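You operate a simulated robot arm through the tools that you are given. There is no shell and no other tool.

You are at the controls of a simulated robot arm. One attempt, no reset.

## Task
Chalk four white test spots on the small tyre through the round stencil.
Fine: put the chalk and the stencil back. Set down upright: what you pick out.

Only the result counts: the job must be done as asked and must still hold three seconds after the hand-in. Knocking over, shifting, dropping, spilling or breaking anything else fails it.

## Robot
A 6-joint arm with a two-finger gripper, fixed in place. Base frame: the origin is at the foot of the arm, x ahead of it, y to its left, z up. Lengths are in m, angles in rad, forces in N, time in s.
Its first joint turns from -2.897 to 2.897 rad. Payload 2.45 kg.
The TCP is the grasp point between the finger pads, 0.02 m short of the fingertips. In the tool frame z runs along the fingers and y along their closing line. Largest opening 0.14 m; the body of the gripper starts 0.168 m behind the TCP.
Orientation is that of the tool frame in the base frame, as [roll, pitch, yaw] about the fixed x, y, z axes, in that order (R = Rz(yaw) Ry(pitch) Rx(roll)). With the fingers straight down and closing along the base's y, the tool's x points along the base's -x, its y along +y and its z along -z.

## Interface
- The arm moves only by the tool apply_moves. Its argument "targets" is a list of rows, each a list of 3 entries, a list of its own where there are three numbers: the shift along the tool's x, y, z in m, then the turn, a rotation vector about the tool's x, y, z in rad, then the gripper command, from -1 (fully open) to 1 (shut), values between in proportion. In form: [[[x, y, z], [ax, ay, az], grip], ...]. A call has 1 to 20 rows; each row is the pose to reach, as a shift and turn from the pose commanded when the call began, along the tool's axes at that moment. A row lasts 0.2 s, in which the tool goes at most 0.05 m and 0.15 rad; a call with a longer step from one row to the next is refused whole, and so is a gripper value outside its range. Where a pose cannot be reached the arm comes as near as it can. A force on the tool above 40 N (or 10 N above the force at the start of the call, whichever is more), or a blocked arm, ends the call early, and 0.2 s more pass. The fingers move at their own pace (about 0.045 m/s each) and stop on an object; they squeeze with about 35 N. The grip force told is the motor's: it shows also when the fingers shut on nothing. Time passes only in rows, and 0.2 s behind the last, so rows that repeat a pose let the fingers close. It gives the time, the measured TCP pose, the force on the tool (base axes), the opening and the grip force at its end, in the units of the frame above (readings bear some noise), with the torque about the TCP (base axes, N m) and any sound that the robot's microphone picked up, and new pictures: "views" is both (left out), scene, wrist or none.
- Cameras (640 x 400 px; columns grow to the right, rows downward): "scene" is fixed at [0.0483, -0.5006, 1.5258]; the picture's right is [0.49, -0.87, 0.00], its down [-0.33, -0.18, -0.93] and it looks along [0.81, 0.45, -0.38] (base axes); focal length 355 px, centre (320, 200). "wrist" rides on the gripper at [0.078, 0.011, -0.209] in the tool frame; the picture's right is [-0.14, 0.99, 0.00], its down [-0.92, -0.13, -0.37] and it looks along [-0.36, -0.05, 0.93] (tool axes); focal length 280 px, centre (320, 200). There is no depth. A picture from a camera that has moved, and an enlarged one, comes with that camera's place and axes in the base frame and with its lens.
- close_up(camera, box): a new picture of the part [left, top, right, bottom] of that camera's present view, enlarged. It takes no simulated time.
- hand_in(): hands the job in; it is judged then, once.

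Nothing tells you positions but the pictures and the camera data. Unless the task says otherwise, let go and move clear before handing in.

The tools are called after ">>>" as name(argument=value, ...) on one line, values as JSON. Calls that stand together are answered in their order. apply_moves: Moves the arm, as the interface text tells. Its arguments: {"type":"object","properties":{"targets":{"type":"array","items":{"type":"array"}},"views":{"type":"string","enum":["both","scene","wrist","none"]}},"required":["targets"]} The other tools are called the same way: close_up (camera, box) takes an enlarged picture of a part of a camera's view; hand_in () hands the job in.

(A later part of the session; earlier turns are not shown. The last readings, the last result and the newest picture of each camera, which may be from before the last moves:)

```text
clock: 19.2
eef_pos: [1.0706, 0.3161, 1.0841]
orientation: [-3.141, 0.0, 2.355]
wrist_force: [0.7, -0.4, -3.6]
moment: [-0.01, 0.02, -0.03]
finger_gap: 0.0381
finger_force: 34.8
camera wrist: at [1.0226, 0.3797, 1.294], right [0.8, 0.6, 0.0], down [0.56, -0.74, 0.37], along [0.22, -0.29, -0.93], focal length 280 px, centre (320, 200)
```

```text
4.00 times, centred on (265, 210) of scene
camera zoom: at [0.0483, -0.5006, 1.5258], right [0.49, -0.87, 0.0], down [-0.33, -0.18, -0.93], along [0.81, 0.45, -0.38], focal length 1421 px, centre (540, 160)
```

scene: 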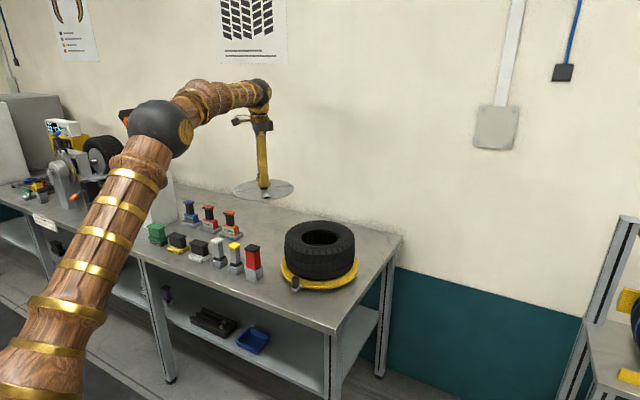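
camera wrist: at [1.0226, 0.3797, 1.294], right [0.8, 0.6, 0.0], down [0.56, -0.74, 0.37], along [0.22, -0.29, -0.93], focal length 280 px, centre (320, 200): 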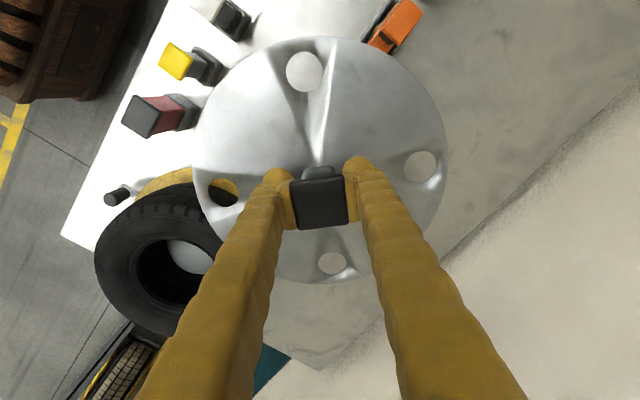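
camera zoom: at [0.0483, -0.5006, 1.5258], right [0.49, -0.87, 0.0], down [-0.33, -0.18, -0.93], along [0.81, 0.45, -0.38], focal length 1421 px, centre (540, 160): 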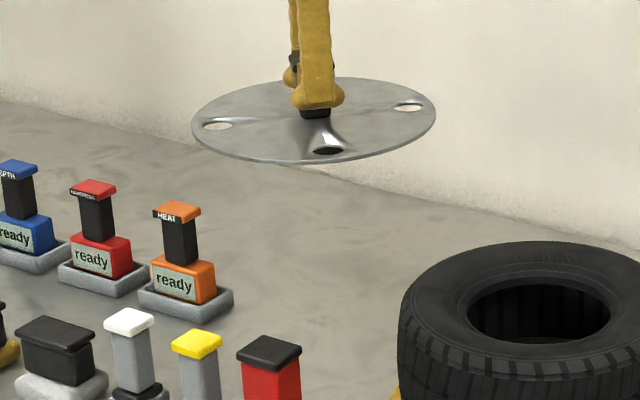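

The stencil weighs about 0.36 kg and lifted off cleanly. I'll carry it over the tyre, whose centre I put at (1.007, 0.036).

>>> apply_moves(targets=[[[-0.0218, -0.0347, 0], [0, 0, 0], 1], [[-0.0436, -0.0693, 0], [0, 0, 0], 1], [[-0.0654, -0.104, 0], [0, 0, 0], 1], [[-0.0873, -0.1386, 0], [0, 0, 0], 1], [[-0.1091, -0.1733, 0], [0, 0, 0], 1], [[-0.1309, -0.2079, 0], [0, 0, 0], 1], [[-0.1527, -0.2426, 0], [0, 0, 0], 1], [[-0.1527, -0.2426, 0], [0, 0, 0], 1]])

>>> close_up(camera="scene", box=[260, 160, 390, 300])

>>> close_up(camera="wrist", box=[140, 0, 500, 400])

```text
clock: 21.0
eef_pos: [1.0111, 0.0365, 1.0843]
orientation: [3.141, 0.0, 2.356]
wrist_force: [0.0, 0.2, -3.1]
moment: [0.01, -0.02, -0.02]
finger_gap: 0.0379
finger_force: 35.0
camera wrist: at [0.9625, 0.1, 1.2934], right [0.8, 0.6, 0.0], down [0.56, -0.74, 0.37], along [0.22, -0.29, -0.93], focal length 280 px, centre (320, 200)
```

scene: 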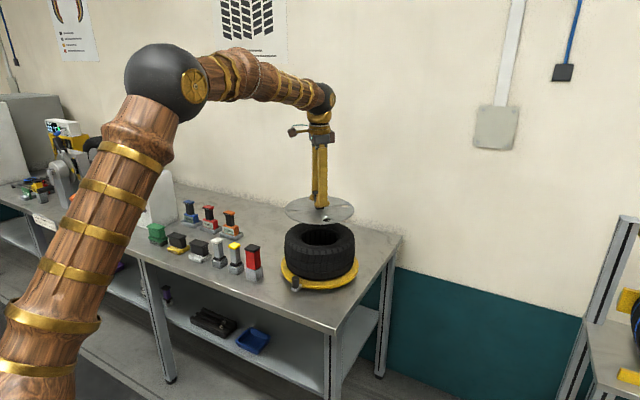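
wrist: 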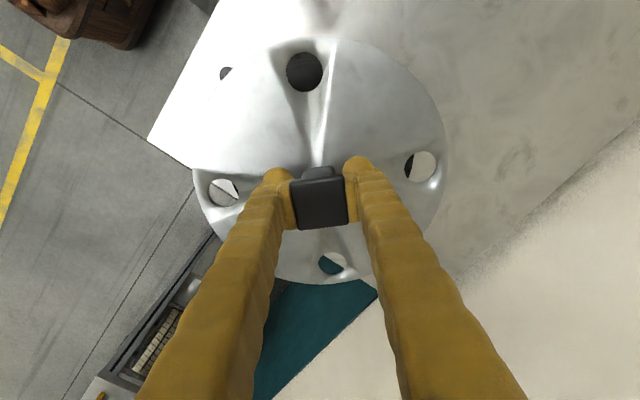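

```text
2.86 times, centred on (325, 230) of scene
camera zoom: at [0.0483, -0.5006, 1.5258], right [0.49, -0.87, 0.0], down [-0.33, -0.18, -0.93], along [0.81, 0.45, -0.38], focal length 1015 px, centre (306, 114)
```

zoom: 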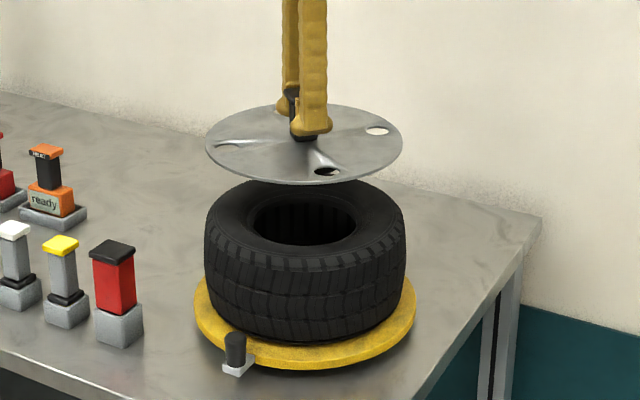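

```text
1.00 times, centred on (320, 200) of wrist (not enlarged: the box is as wide or as high as the picture)
camera zoom: at [0.9625, 0.1, 1.2934], right [0.8, 0.6, 0.0], down [0.56, -0.74, 0.37], along [0.22, -0.29, -0.93], focal length 280 px, centre (320, 200)
```

zoom: 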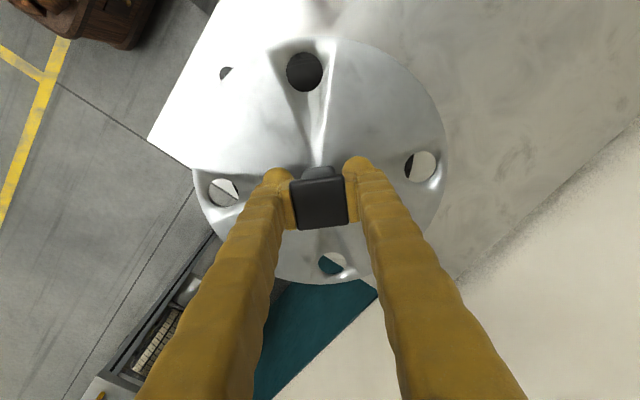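

The disc and tyre line up in the scene view. I'll lower toward the tyre and check again before contact.

>>> apply_moves(targets=[[[0, 0, 0.03], [0, 0, 0], 1], [[0, 0, 0.06], [0, 0, 0], 1], [[0, 0, 0.08], [0, 0, 0], 1], [[0, 0, 0.085], [0, 0, 0], 1]])

>>> close_up(camera="scene", box=[275, 200, 365, 290])

>>> close_up(camera="wrist", box=[170, 20, 470, 300])

```text
clock: 22.0
eef_pos: [1.0076, 0.0367, 0.9973]
orientation: [-3.141, -0.001, 2.358]
wrist_force: [0.2, -0.7, -2.7]
moment: [0.01, 0.03, 0.01]
finger_gap: 0.038
finger_force: 35.4
camera wrist: at [0.9592, 0.0997, 1.2074], right [0.8, 0.6, 0.0], down [0.56, -0.74, 0.37], along [0.22, -0.29, -0.93], focal length 280 px, centre (320, 200)
```

scene: 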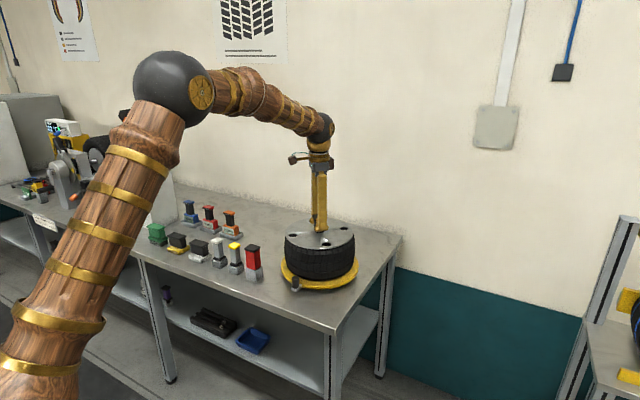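
wrist: 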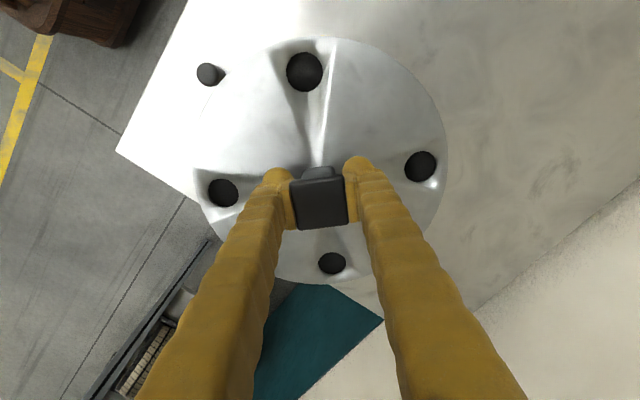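

```text
4.44 times, centred on (320, 245) of scene
camera zoom: at [0.0483, -0.5006, 1.5258], right [0.49, -0.87, 0.0], down [-0.33, -0.18, -0.93], along [0.81, 0.45, -0.38], focal length 1579 px, centre (320, 0)
```

zoom: 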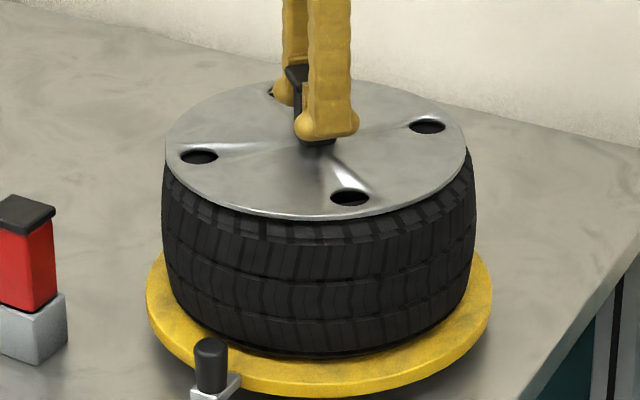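

```text
1.43 times, centred on (320, 160) of wrist
camera zoom: at [0.9592, 0.0997, 1.2074], right [0.8, 0.6, 0.0], down [0.56, -0.74, 0.37], along [0.22, -0.29, -0.93], focal length 401 px, centre (320, 257)
```

zoom: 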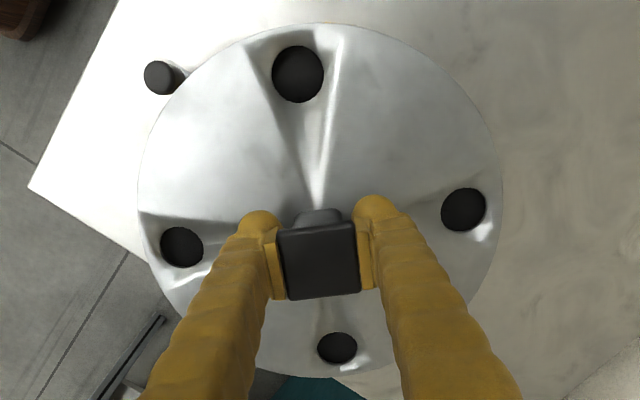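

The stencil is centred just above the tyre. I'll lower it gently in small steps to find contact.

>>> apply_moves(targets=[[[-0.001, 0, 0.005], [0, 0, 0], 1], [[-0.001, 0, 0.01], [0, 0, 0], 1]], views="none")

>>> apply_moves(targets=[[[0, 0, 0.003], [0, 0, 0], 1], [[0, 0, 0.003], [0, 0, 0], 1]], views="none")

>>> close_up(camera="scene", box=[275, 200, 365, 290])

```text
clock: 22.6
eef_pos: [1.0092, 0.0352, 0.9897]
orientation: [3.139, 0.004, 2.356]
wrist_force: [-3.9, 4.5, 36.4]
moment: [-0.1, -0.12, 0.01]
finger_gap: 0.0386
finger_force: 34.7
```

```text
clock: 23.2
eef_pos: [1.0085, 0.0345, 0.9852]
orientation: [3.14, 0.002, 2.357]
wrist_force: [15.6, 3.7, 37.0]
moment: [-0.03, 0.22, 0.0]
finger_gap: 0.0384
finger_force: 35.4
```

```text
4.44 times, centred on (320, 245) of scene
camera zoom: at [0.0483, -0.5006, 1.5258], right [0.49, -0.87, 0.0], down [-0.33, -0.18, -0.93], along [0.81, 0.45, -0.38], focal length 1579 px, centre (320, 0)
```

zoom: 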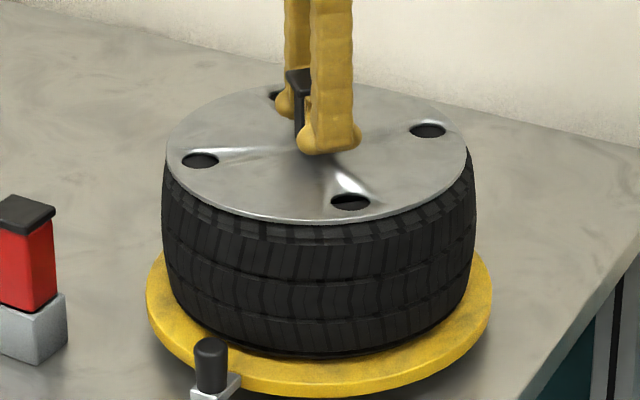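

Contact came earlier than expected, near z≈0.99, and I pressed about 37 N. I'll ease the pressure before releasing.

>>> apply_moves(targets=[[[0, 0, -0.002], [0, 0, 0], 1], [[0, 0, -0.002], [0, 0, 0], 1]])

>>> close_up(camera="scene", box=[275, 200, 365, 290])

```text
clock: 23.8
eef_pos: [1.0066, 0.0362, 0.9853]
orientation: [-3.14, -0.002, 2.354]
wrist_force: [8.5, -5.3, 15.6]
moment: [-0.44, -0.95, 0.1]
finger_gap: 0.0384
finger_force: 35.1
camera wrist: at [0.9598, 0.0992, 1.1951], right [0.8, 0.6, 0.0], down [0.56, -0.74, 0.37], along [0.22, -0.29, -0.93], focal length 280 px, centre (320, 200)
```

scene: 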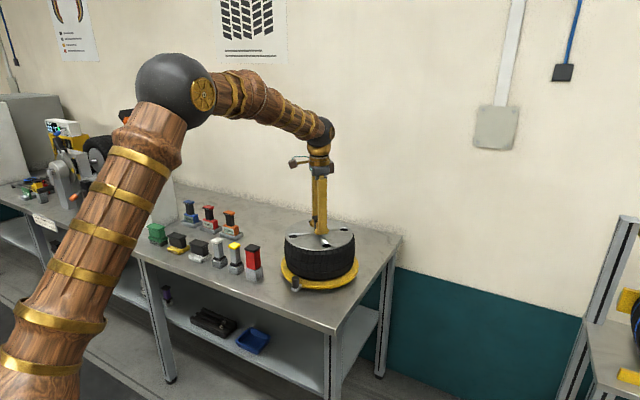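
wrist: 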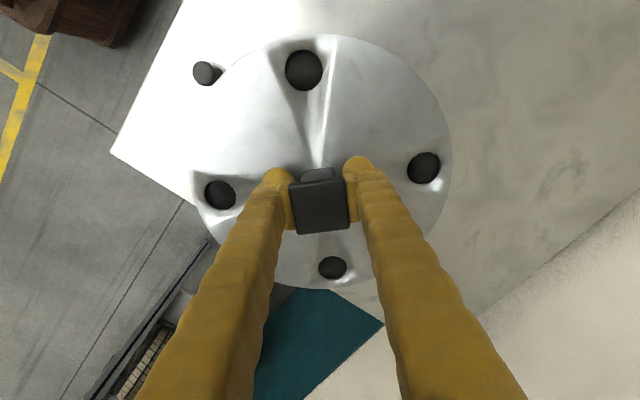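

```text
4.44 times, centred on (320, 245) of scene
camera zoom: at [0.0483, -0.5006, 1.5258], right [0.49, -0.87, 0.0], down [-0.33, -0.18, -0.93], along [0.81, 0.45, -0.38], focal length 1579 px, centre (320, 0)
```

zoom: 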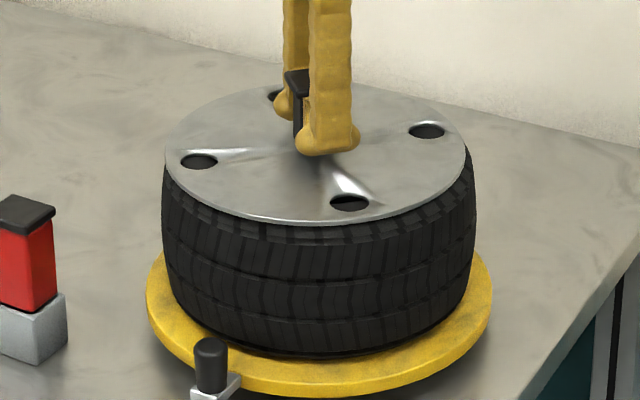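

The force is down to about 15 N with the stencil flat on the tyre. I'll ease a little more, then open the gripper partway.

>>> apply_moves(targets=[[[0, 0, -0.001], [0, 0, 0], 1], [[0, 0, -0.0015], [0, 0, 0], 0.3], [[0, 0, -0.0015], [0, 0, 0], 0.1], [[0, 0, -0.0015], [0, 0, 0], -0.2], [[0, 0, -0.0015], [0, 0, 0], -0.2], [[0, 0, -0.0015], [0, 0, 0], -0.2]])

>>> close_up(camera="scene", box=[275, 200, 365, 290])

```text
clock: 25.2
eef_pos: [1.0079, 0.0366, 0.9886]
orientation: [-3.14, 0.001, 2.355]
wrist_force: [0.5, -0.4, 0.2]
moment: [0.01, -0.02, 0.01]
finger_gap: 0.084
finger_force: 0.0
camera wrist: at [0.9599, 0.1004, 1.1986], right [0.8, 0.6, 0.0], down [0.56, -0.74, 0.37], along [0.22, -0.29, -0.93], focal length 280 px, centre (320, 200)
```

scene: 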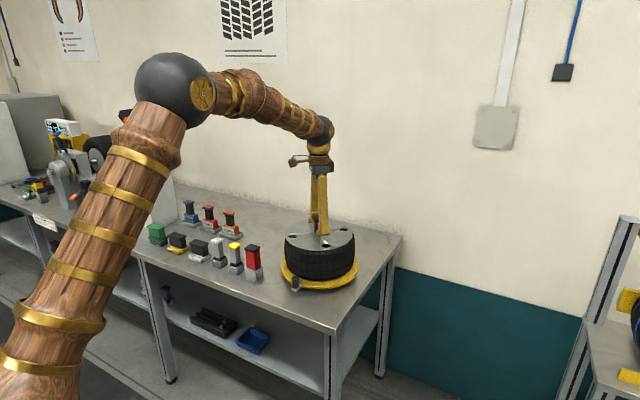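
wrist: 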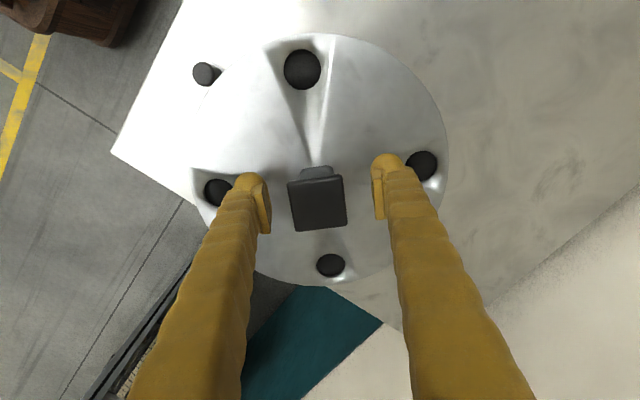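

```text
4.44 times, centred on (320, 245) of scene
camera zoom: at [0.0483, -0.5006, 1.5258], right [0.49, -0.87, 0.0], down [-0.33, -0.18, -0.93], along [0.81, 0.45, -0.38], focal length 1579 px, centre (320, 0)
```

zoom: 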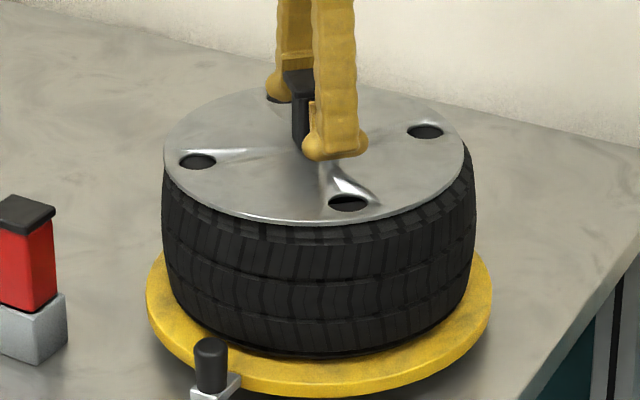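

The stencil is resting on the tyre. I'll retreat straight up and look down at it.

>>> apply_moves(targets=[[[0, 0, -0.03], [0, 0, 0], -0.2], [[0, 0, -0.07], [0, 0, 0], -0.2], [[0, 0, -0.11], [0, 0, 0], -0.2], [[0, 0, -0.15], [0, 0, 0], -0.2], [[0, 0, -0.19], [0, 0, 0], -0.2], [[0, 0, -0.22], [0, 0, 0], -0.2]])

>>> close_up(camera="wrist", box=[220, 80, 420, 220])

>>> close_up(camera="scene", box=[275, 210, 365, 290])

```text
clock: 26.6
eef_pos: [1.0087, 0.0349, 1.2092]
orientation: [3.141, -0.001, 2.356]
wrist_force: [0.0, -0.4, -0.1]
moment: [0.0, 0.02, 0.03]
finger_gap: 0.0841
finger_force: 0.1
camera wrist: at [0.9611, 0.0988, 1.4191], right [0.8, 0.6, 0.0], down [0.56, -0.74, 0.37], along [0.22, -0.29, -0.93], focal length 280 px, centre (320, 200)
```

scene: 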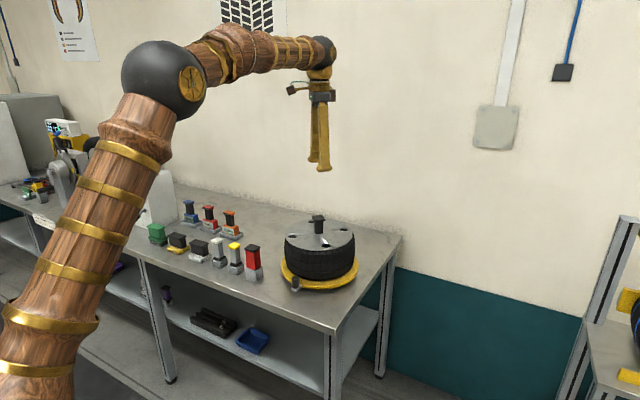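
wrist: 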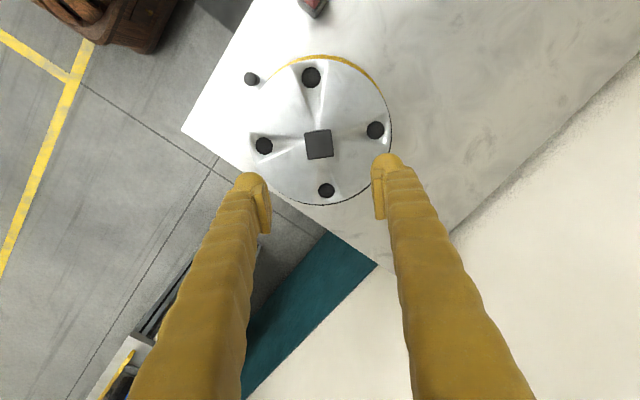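

```text
2.86 times, centred on (320, 150) of wrist
camera zoom: at [0.9611, 0.0988, 1.4191], right [0.8, 0.6, 0.0], down [0.56, -0.74, 0.37], along [0.22, -0.29, -0.93], focal length 801 px, centre (320, 343)
```

zoom: 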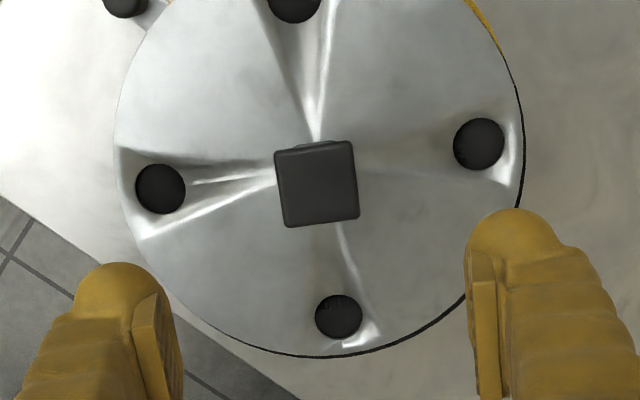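

```text
5.00 times, centred on (320, 250) of scene
camera zoom: at [0.0483, -0.5006, 1.5258], right [0.49, -0.87, 0.0], down [-0.33, -0.18, -0.93], along [0.81, 0.45, -0.38], focal length 1776 px, centre (320, -50)
```

zoom: 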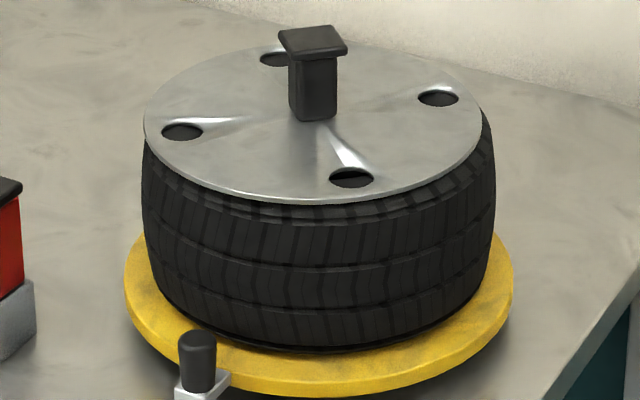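

The stencil sits on the tyre with its centre near (1.006, 0.036). Next is the white chalk at about (0.8605, 0.377), so I'll move above it and turn the gripper back square.

>>> apply_moves(targets=[[[0.0384, 0.0153, 0], [0, 0, -0.0873], -0.2], [[0.0768, 0.0306, 0], [0, 0, -0.1745], -0.2], [[0.1152, 0.0458, 0], [0, 0, -0.2618], -0.2], [[0.1536, 0.0611, 0], [0, 0, -0.3491], -0.2], [[0.1921, 0.0764, 0], [0, 0, -0.4363], -0.2], [[0.2305, 0.0917, 0], [0, 0, -0.5236], -0.2], [[0.2689, 0.1069, 0], [0, 0, -0.6109], -0.2], [[0.3073, 0.1222, 0], [0, 0, -0.6981], -0.2], [[0.3457, 0.1375, 0], [0, 0, -0.7854], -0.2], [[0.3457, 0.1375, 0.045], [0, 0, -0.7854], -0.2], [[0.3457, 0.1375, 0.09], [0, 0, -0.7854], -0.2], [[0.3457, 0.1375, 0.128], [0, 0, -0.7854], -0.2]])

>>> close_up(camera="wrist", box=[220, 90, 420, 250])

>>> close_up(camera="scene", box=[190, 200, 270, 280])

```text
clock: 29.2
eef_pos: [0.859, 0.3736, 1.082]
orientation: [3.141, 0.001, 3.141]
wrist_force: [-0.7, -1.3, 1.5]
moment: [0.03, 0.0, -0.01]
finger_gap: 0.0841
finger_force: 0.0
camera wrist: at [0.7805, 0.3854, 1.2927], right [0.14, 0.99, 0.0], down [0.92, -0.13, 0.37], along [0.37, -0.05, -0.93], focal length 280 px, centre (320, 200)
```

scene: 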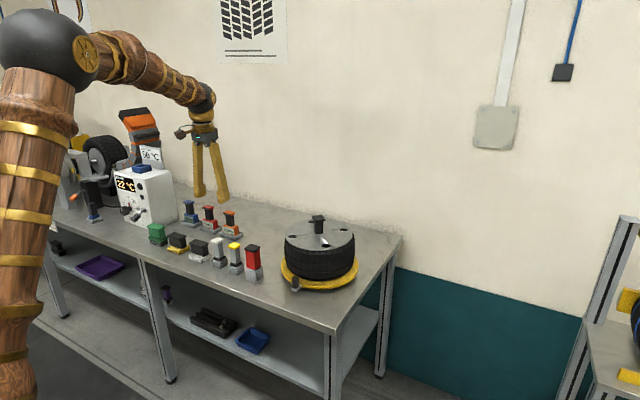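
wrist: 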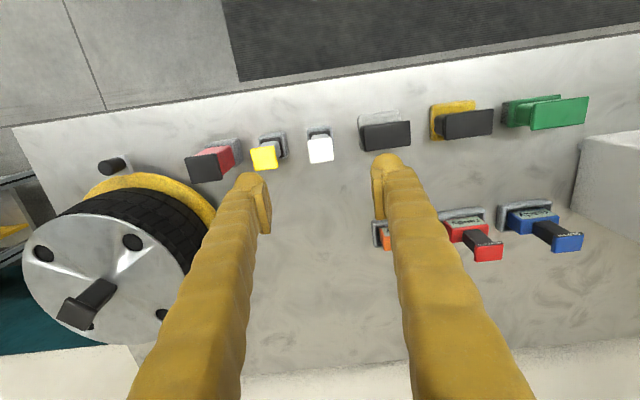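

```text
2.50 times, centred on (320, 170) of wrist
camera zoom: at [0.7805, 0.3854, 1.2927], right [0.14, 0.99, 0.0], down [0.92, -0.13, 0.37], along [0.37, -0.05, -0.93], focal length 701 px, centre (320, 275)
```

zoom: 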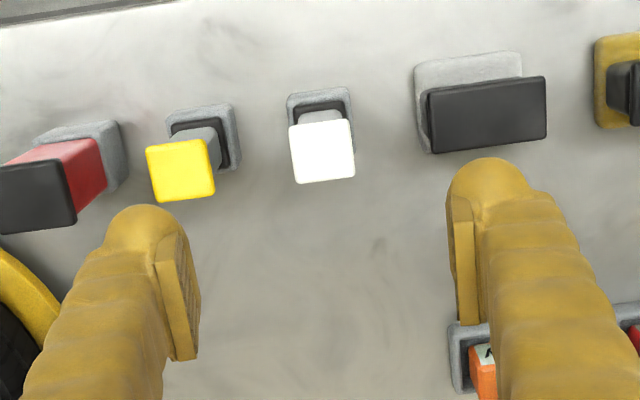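

```text
5.00 times, centred on (230, 240) of scene
camera zoom: at [0.0483, -0.5006, 1.5258], right [0.49, -0.87, 0.0], down [-0.33, -0.18, -0.93], along [0.81, 0.45, -0.38], focal length 1776 px, centre (770, 0)
```

zoom: 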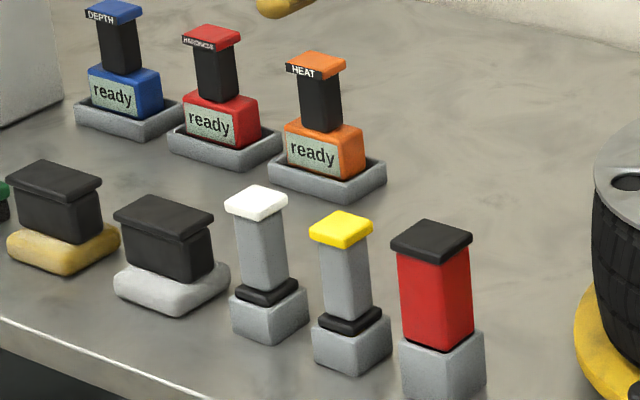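

The white cap is centred within about 2 mm. I'll narrow the fingers and go down to just above it, then check.

>>> apply_moves(targets=[[[-0.002, 0.001, 0.04], [0, 0, 0], 0.17], [[-0.002, 0.001, 0.08], [0, 0, 0], 0.17], [[-0.002, 0.001, 0.12], [0, 0, 0], 0.17], [[-0.002, 0.001, 0.145], [0, 0, 0], 0.17], [[-0.002, 0.001, 0.145], [0, 0, 0], 0.17]])

>>> close_up(camera="wrist", box=[220, 100, 420, 260])

>>> close_up(camera="scene", box=[190, 200, 270, 280])

```text
clock: 30.4
eef_pos: [0.8624, 0.3792, 0.9388]
orientation: [-3.14, 0.0, -3.139]
wrist_force: [-0.2, -0.3, -0.5]
moment: [0.02, -0.01, -0.01]
finger_gap: 0.0582
finger_force: 0.2
camera wrist: at [0.7847, 0.3905, 1.1482], right [0.14, 0.99, 0.0], down [0.92, -0.13, 0.37], along [0.37, -0.05, -0.93], focal length 280 px, centre (320, 200)
```

scene: 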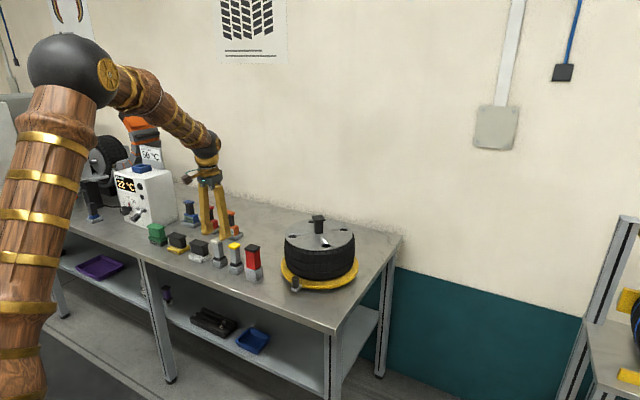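
wrist: 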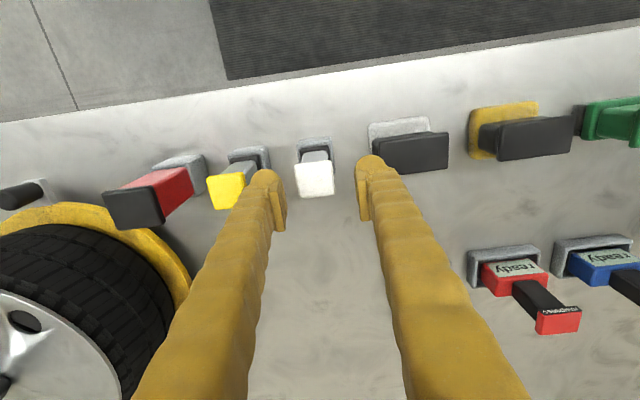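

```text
2.50 times, centred on (320, 180) of wrist
camera zoom: at [0.7847, 0.3905, 1.1482], right [0.14, 0.99, 0.0], down [0.92, -0.13, 0.37], along [0.37, -0.05, -0.93], focal length 701 px, centre (320, 250)
```

zoom: 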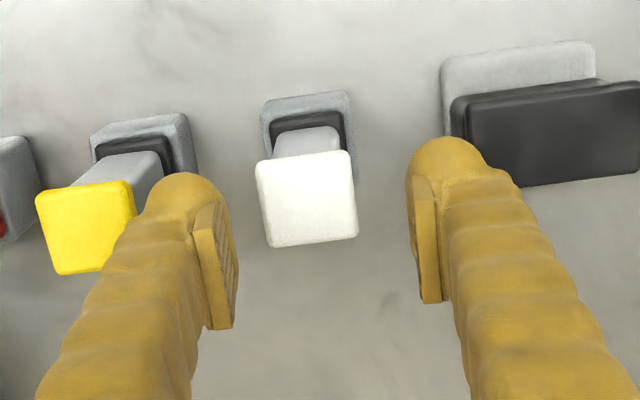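

```text
5.00 times, centred on (230, 240) of scene
camera zoom: at [0.0483, -0.5006, 1.5258], right [0.49, -0.87, 0.0], down [-0.33, -0.18, -0.93], along [0.81, 0.45, -0.38], focal length 1776 px, centre (770, 0)
```

zoom: 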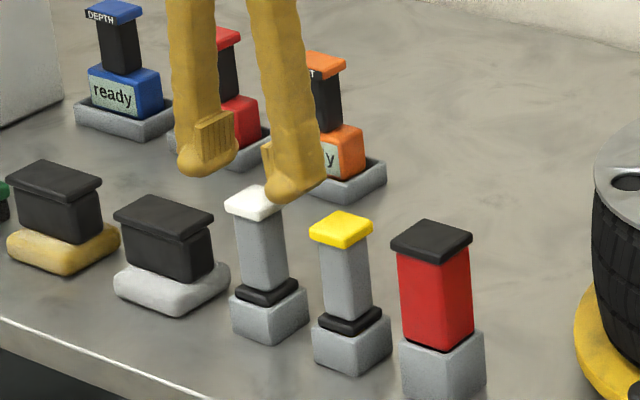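

The cap is offset by about −4 mm in y and 2 mm in x. I'll correct that, go down around the cap, and stop to check before gripping.

>>> apply_moves(targets=[[[0.002, -0.0045, 0], [0, 0, 0], 0.17], [[0.002, -0.0045, 0.0], [0, 0, 0], 0.17], [[0.002, -0.0045, 0.03], [0, 0, 0], 0.17], [[0.002, -0.0045, 0.05], [0, 0, 0], 0.17], [[0.002, -0.0045, 0.058], [0, 0, 0], 0.17], [[0.002, -0.0045, 0.058], [0, 0, 0], 0.17]])

>>> close_up(camera="wrist", box=[220, 100, 420, 260])

>>> close_up(camera="scene", box=[190, 200, 270, 280])

```text
clock: 31.8
eef_pos: [0.8626, 0.3753, 0.8796]
orientation: [-3.141, -0.001, 3.14]
wrist_force: [0.2, 0.0, 0.7]
moment: [-0.01, -0.02, 0.0]
finger_gap: 0.0582
finger_force: 0.0
camera wrist: at [0.7837, 0.3872, 1.0894], right [0.14, 0.99, 0.0], down [0.92, -0.13, 0.37], along [0.36, -0.05, -0.93], focal length 280 px, centre (320, 200)
```

scene: 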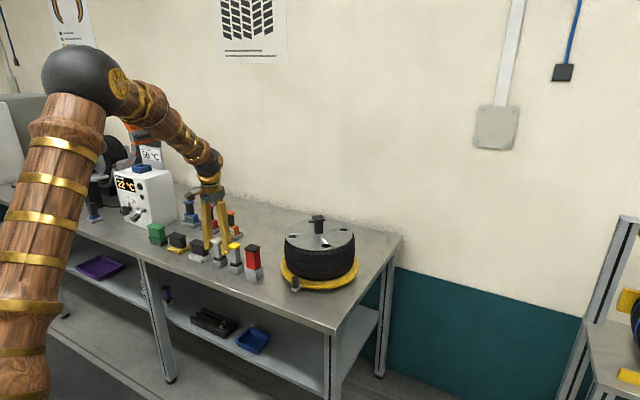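
wrist: 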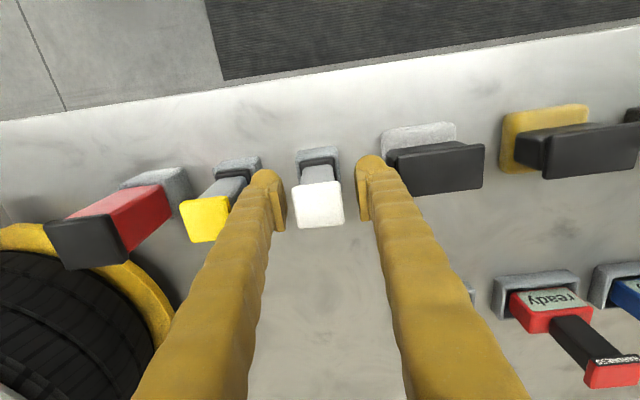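

```text
2.50 times, centred on (320, 180) of wrist
camera zoom: at [0.7837, 0.3872, 1.0894], right [0.14, 0.99, 0.0], down [0.92, -0.13, 0.37], along [0.36, -0.05, -0.93], focal length 701 px, centre (320, 250)
```

zoom: 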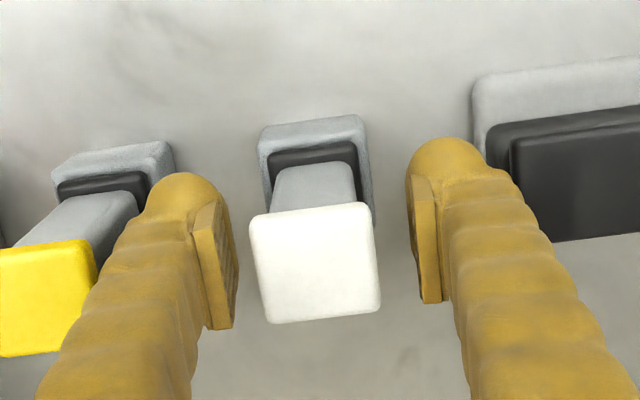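

```text
5.00 times, centred on (230, 240) of scene
camera zoom: at [0.0483, -0.5006, 1.5258], right [0.49, -0.87, 0.0], down [-0.33, -0.18, -0.93], along [0.81, 0.45, -0.38], focal length 1776 px, centre (770, 0)
```

zoom: 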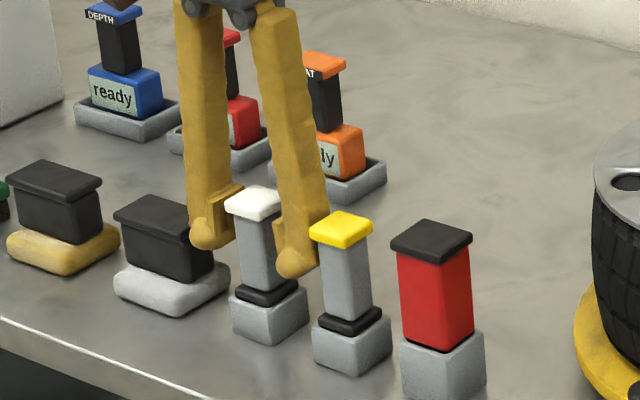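

The cap is centred between the pads. I'll grip it.

>>> apply_moves(targets=[[[0.001, -0.001, 0], [0, 0, 0], 0.3], [[0.001, -0.001, 0], [0, 0, 0], 0.5], [[0.001, -0.001, 0], [0, 0, 0], 1], [[0.001, -0.001, 0], [0, 0, 0], 1], [[0.001, -0.001, 0], [0, 0, 0], 1], [[0.001, -0.001, 0], [0, 0, 0], 1]])

>>> close_up(camera="wrist", box=[220, 100, 420, 260])

>>> close_up(camera="scene", box=[190, 200, 270, 280])

```text
clock: 33.2
eef_pos: [0.861, 0.3742, 0.88]
orientation: [3.14, -0.001, 3.141]
wrist_force: [0.2, -0.4, 1.4]
moment: [-0.04, 0.0, 0.01]
finger_gap: 0.0305
finger_force: 35.4
camera wrist: at [0.7824, 0.386, 1.089], right [0.14, 0.99, 0.0], down [0.92, -0.13, 0.37], along [0.36, -0.05, -0.93], focal length 280 px, centre (320, 200)
```

scene: 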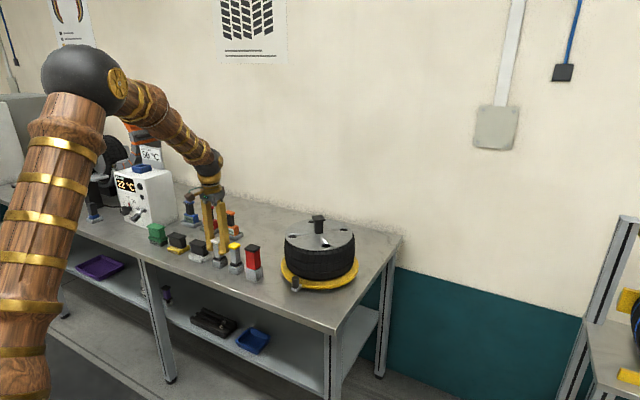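
wrist: 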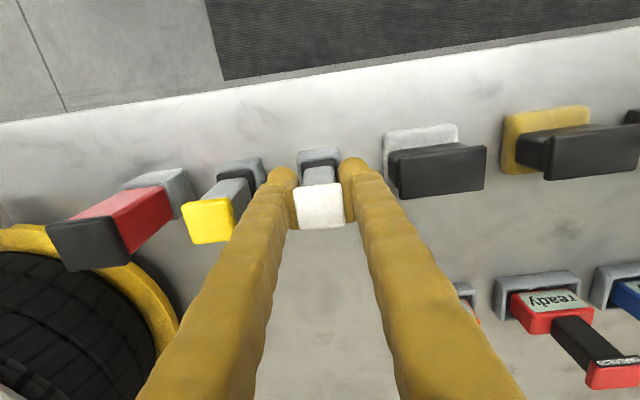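

```text
2.50 times, centred on (320, 180) of wrist
camera zoom: at [0.7824, 0.386, 1.089], right [0.14, 0.99, 0.0], down [0.92, -0.13, 0.37], along [0.36, -0.05, -0.93], focal length 701 px, centre (320, 250)
```

zoom: 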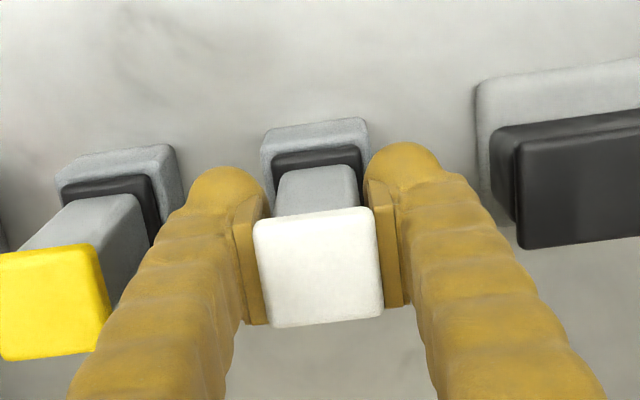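

```text
5.00 times, centred on (230, 240) of scene
camera zoom: at [0.0483, -0.5006, 1.5258], right [0.49, -0.87, 0.0], down [-0.33, -0.18, -0.93], along [0.81, 0.45, -0.38], focal length 1776 px, centre (770, 0)
```

zoom: 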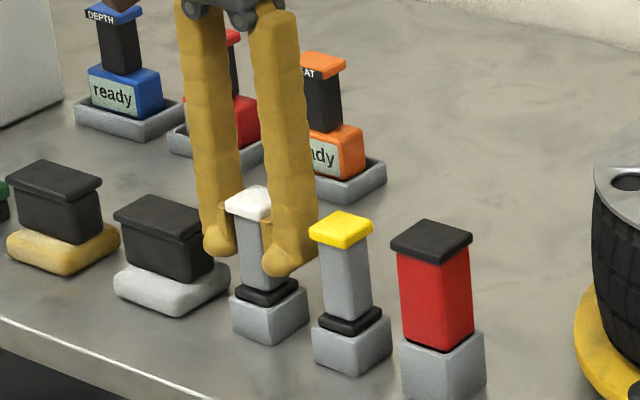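

The chalk is gripped with a 0.0305 m gap. I'll lift it slowly, straight out of its holder.

>>> apply_moves(targets=[[[0, 0, -0.008], [0, 0, 0], 1], [[0, 0, -0.02], [0, 0, 0], 1], [[0, 0, -0.035], [0, 0, 0], 1], [[0, 0, -0.05], [0, 0, 0], 1], [[0, 0, -0.07], [0, 0, 0], 1]])

>>> close_up(camera="scene", box=[190, 190, 280, 280])

>>> close_up(camera="wrist", box=[220, 80, 420, 240])

```text
clock: 34.4
eef_pos: [0.8612, 0.3717, 0.948]
orientation: [-3.14, 0.0, -3.141]
wrist_force: [-0.4, -0.6, -0.5]
moment: [-0.01, -0.01, -0.02]
finger_gap: 0.0306
finger_force: 34.4
camera wrist: at [0.7823, 0.3837, 1.1572], right [0.14, 0.99, 0.0], down [0.92, -0.13, 0.37], along [0.36, -0.05, -0.93], focal length 280 px, centre (320, 200)
```

scene: 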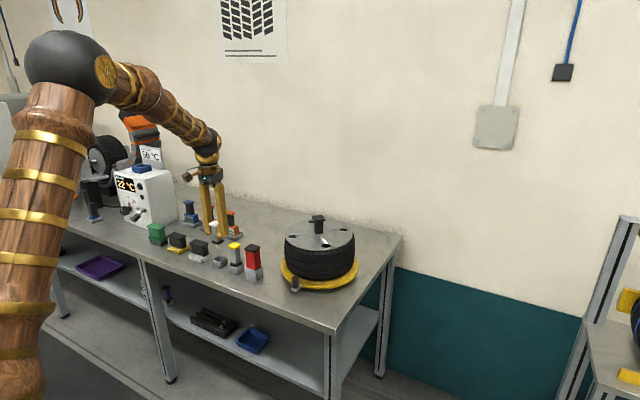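
wrist: 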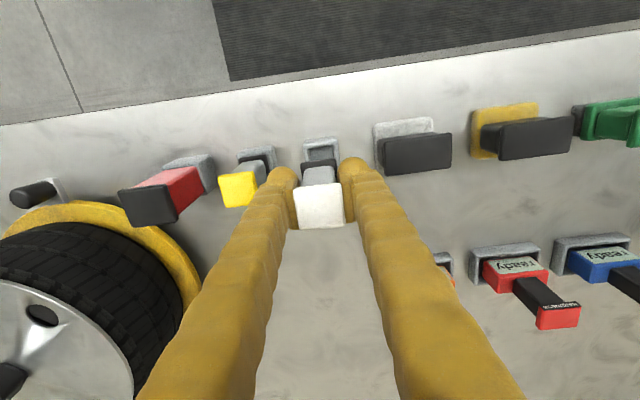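

```text
4.44 times, centred on (235, 235) of scene
camera zoom: at [0.0483, -0.5006, 1.5258], right [0.49, -0.87, 0.0], down [-0.33, -0.18, -0.93], along [0.81, 0.45, -0.38], focal length 1579 px, centre (698, 44)
```

zoom: 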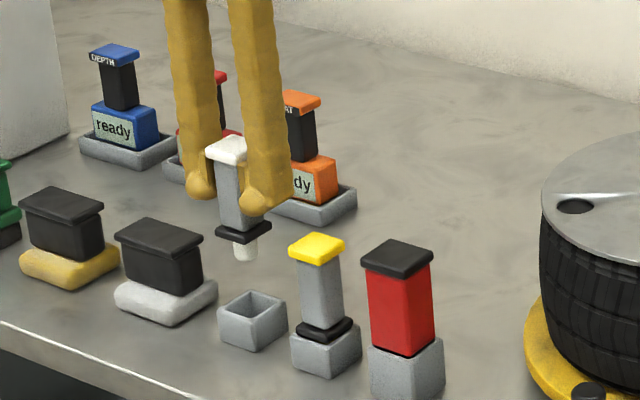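

```text
2.50 times, centred on (320, 160) of wrist
camera zoom: at [0.7823, 0.3837, 1.1572], right [0.14, 0.99, 0.0], down [0.92, -0.13, 0.37], along [0.36, -0.05, -0.93], focal length 701 px, centre (320, 300)
```

zoom: 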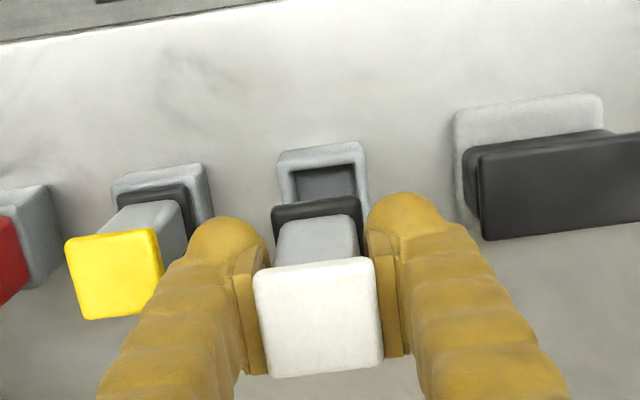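

The chalk is out, with its white stick pointing down and the tip about 0.08 m below the TCP. I'll go up and over to the near-left stencil hole, staying high.

>>> apply_moves(targets=[[[0, 0, -0.04], [0, 0, 0], 1], [[0, 0, -0.08], [0, 0, 0], 1], [[0, 0, -0.12], [0, 0, 0], 1], [[0, 0, -0.16], [0, 0, 0], 1], [[0, 0, -0.19], [0, 0, 0], 1], [[-0.0114, -0.0387, -0.19], [0, 0, 0], 1], [[-0.0229, -0.0775, -0.19], [0, 0, 0], 1], [[-0.0343, -0.1162, -0.19], [0, 0, 0], 1], [[-0.0458, -0.1549, -0.19], [0, 0, 0], 1], [[-0.0572, -0.1936, -0.19], [0, 0, 0], 1], [[-0.0687, -0.2324, -0.19], [0, 0, 0], 1], [[-0.0801, -0.2711, -0.19], [0, 0, 0], 1], [[-0.0801, -0.2711, -0.19], [0, 0, 0], 1]])

>>> close_up(camera="scene", box=[270, 180, 370, 280])

>>> close_up(camera="wrist", box=[200, 80, 420, 260])

```text
clock: 37.2
eef_pos: [0.9375, 0.1013, 1.1372]
orientation: [3.141, 0.0, 3.141]
wrist_force: [0.4, -0.4, -0.9]
moment: [-0.02, -0.02, -0.03]
finger_gap: 0.031
finger_force: 35.4
camera wrist: at [0.8591, 0.1136, 1.3476], right [0.14, 0.99, 0.0], down [0.92, -0.13, 0.37], along [0.36, -0.05, -0.93], focal length 280 px, centre (320, 200)
```

scene: 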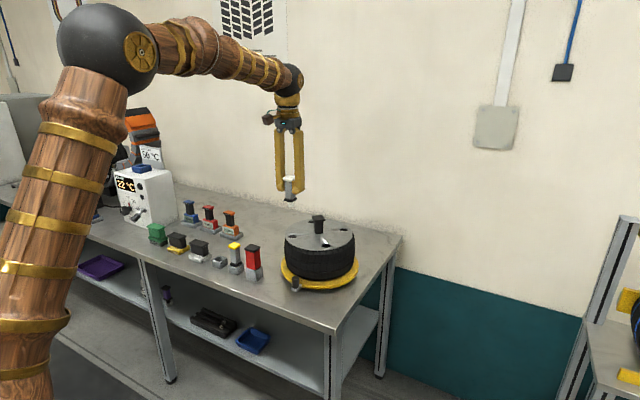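
wrist: 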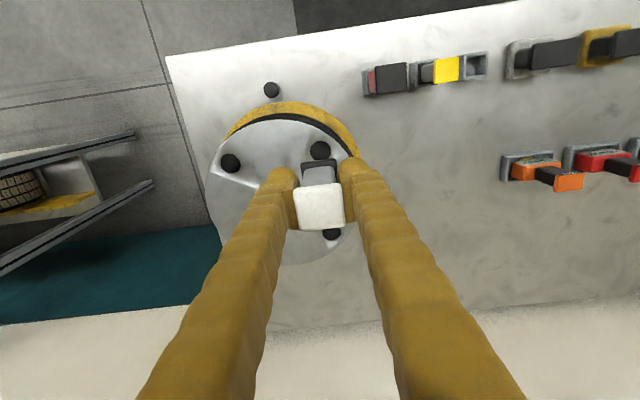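

```text
4.00 times, centred on (320, 230) of scene
camera zoom: at [0.0483, -0.5006, 1.5258], right [0.49, -0.87, 0.0], down [-0.33, -0.18, -0.93], along [0.81, 0.45, -0.38], focal length 1421 px, centre (320, 80)
```

zoom: 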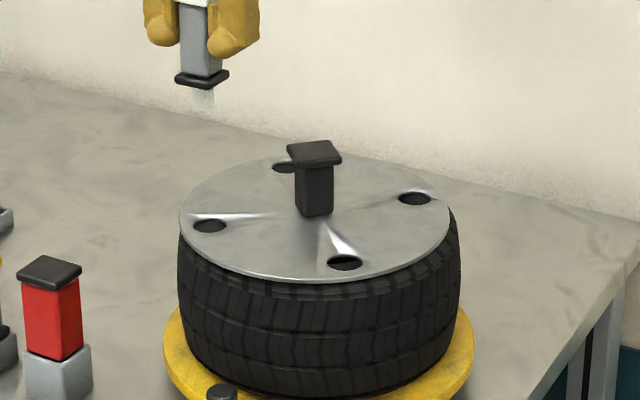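

```text
2.22 times, centred on (310, 170) of wrist
camera zoom: at [0.8591, 0.1136, 1.3476], right [0.14, 0.99, 0.0], down [0.92, -0.13, 0.37], along [0.36, -0.05, -0.93], focal length 623 px, centre (342, 267)
```

zoom: 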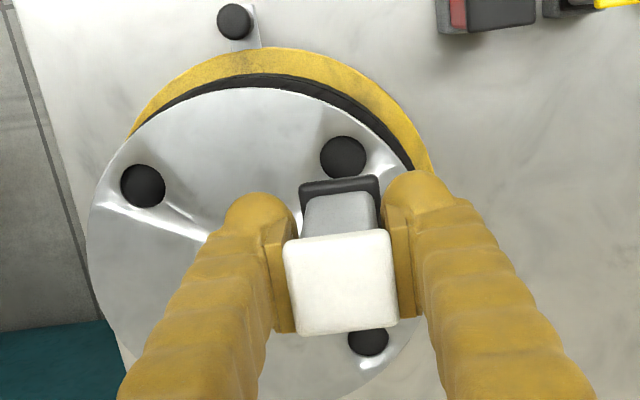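

The chalk lines up with the near-left hole to within 1–2 mm in both views. I'll go down to just above the hole.

>>> apply_moves(targets=[[[-0.001, 0, 0.035], [0, 0, 0], 1], [[-0.001, 0, 0.065], [0, 0, 0], 1], [[-0.001, 0, 0.085], [0, 0, 0], 1], [[-0.001, 0, 0.085], [0, 0, 0], 1]])

>>> close_up(camera="scene", box=[275, 205, 345, 265])

>>> close_up(camera="wrist", box=[200, 80, 420, 260])

```text
clock: 38.2
eef_pos: [0.9429, 0.102, 1.0534]
orientation: [3.141, 0.0, 3.141]
wrist_force: [1.0, -0.6, -1.3]
moment: [0.0, -0.01, -0.02]
finger_gap: 0.0307
finger_force: 35.3
camera wrist: at [0.8655, 0.1135, 1.263], right [0.14, 0.99, 0.0], down [0.92, -0.13, 0.37], along [0.37, -0.05, -0.93], focal length 280 px, centre (320, 200)
```

scene: 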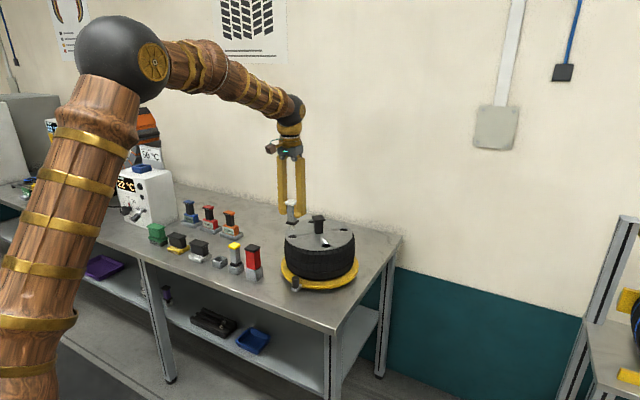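
wrist: 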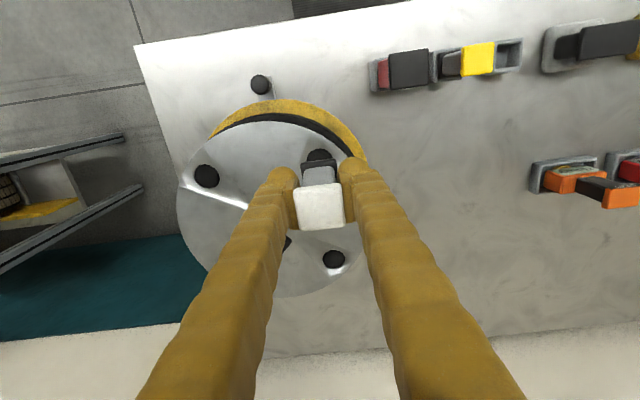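

```text
6.67 times, centred on (310, 235) of scene
camera zoom: at [0.0483, -0.5006, 1.5258], right [0.49, -0.87, 0.0], down [-0.33, -0.18, -0.93], along [0.81, 0.45, -0.38], focal length 2368 px, centre (387, -33)
```

zoom: 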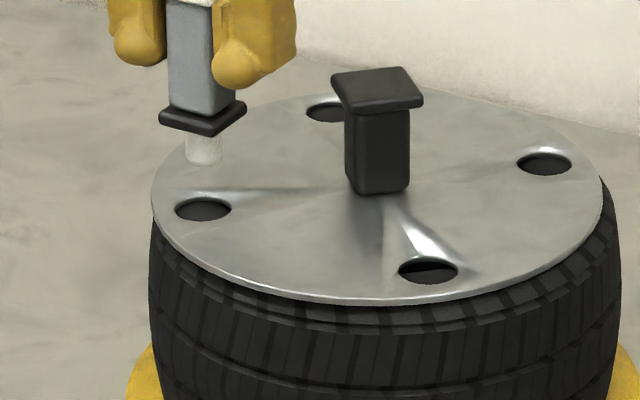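

```text
2.22 times, centred on (310, 170) of wrist
camera zoom: at [0.8655, 0.1135, 1.263], right [0.14, 0.99, 0.0], down [0.92, -0.13, 0.37], along [0.37, -0.05, -0.93], focal length 623 px, centre (342, 267)
```

zoom: 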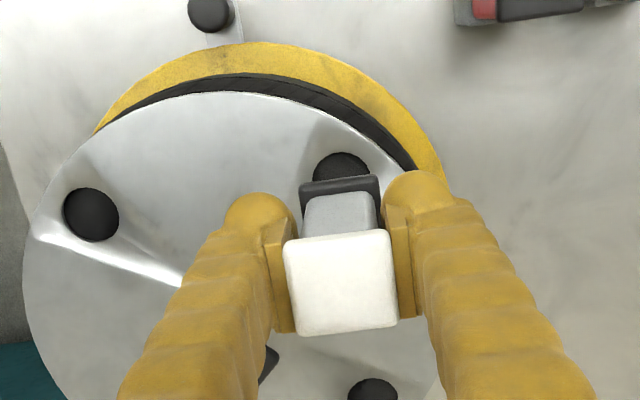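

The chalk is about 3 mm too far forward over the hole. I'll correct that and descend in small steps while watching the force.

>>> apply_moves(targets=[[[0.003, 0, 0.0], [0, 0, 0], 1], [[0.003, 0, 0.008], [0, 0, 0], 1], [[0.003, 0, 0.012], [0, 0, 0], 1], [[0.003, 0, 0.012], [0, 0, 0], 1]])

>>> close_up(camera="scene", box=[275, 205, 345, 265])

>>> close_up(camera="wrist", box=[200, 80, 420, 260])

```text
clock: 39.2
eef_pos: [0.9394, 0.1018, 1.0404]
orientation: [-3.141, 0.0, -3.141]
wrist_force: [-0.5, 0.7, -0.9]
moment: [0.02, -0.01, 0.02]
finger_gap: 0.0308
finger_force: 34.7
camera wrist: at [0.8606, 0.1142, 1.2507], right [0.14, 0.99, 0.0], down [0.92, -0.13, 0.37], along [0.36, -0.05, -0.93], focal length 280 px, centre (320, 200)
```

scene: 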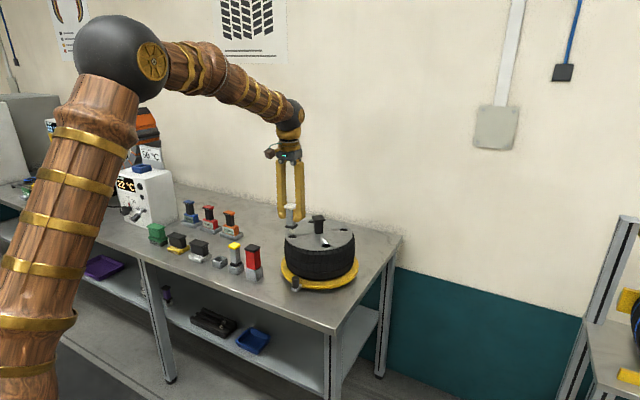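
wrist: 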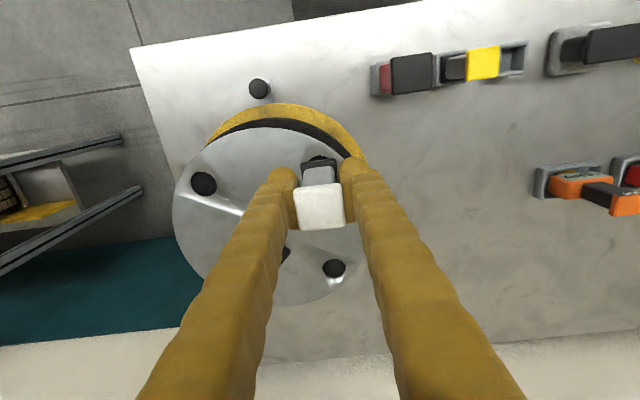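

```text
6.67 times, centred on (310, 235) of scene
camera zoom: at [0.0483, -0.5006, 1.5258], right [0.49, -0.87, 0.0], down [-0.33, -0.18, -0.93], along [0.81, 0.45, -0.38], focal length 2368 px, centre (387, -33)
```

zoom: 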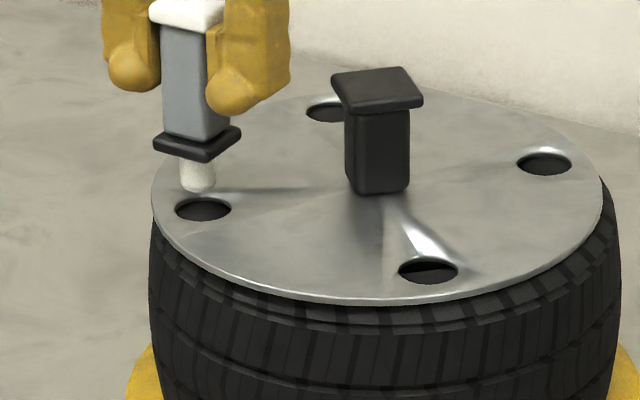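

```text
2.22 times, centred on (310, 170) of wrist
camera zoom: at [0.8606, 0.1142, 1.2507], right [0.14, 0.99, 0.0], down [0.92, -0.13, 0.37], along [0.36, -0.05, -0.93], focal length 623 px, centre (342, 267)
```

zoom: 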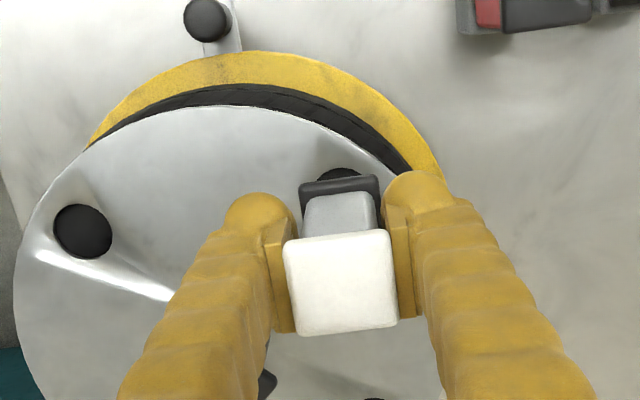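

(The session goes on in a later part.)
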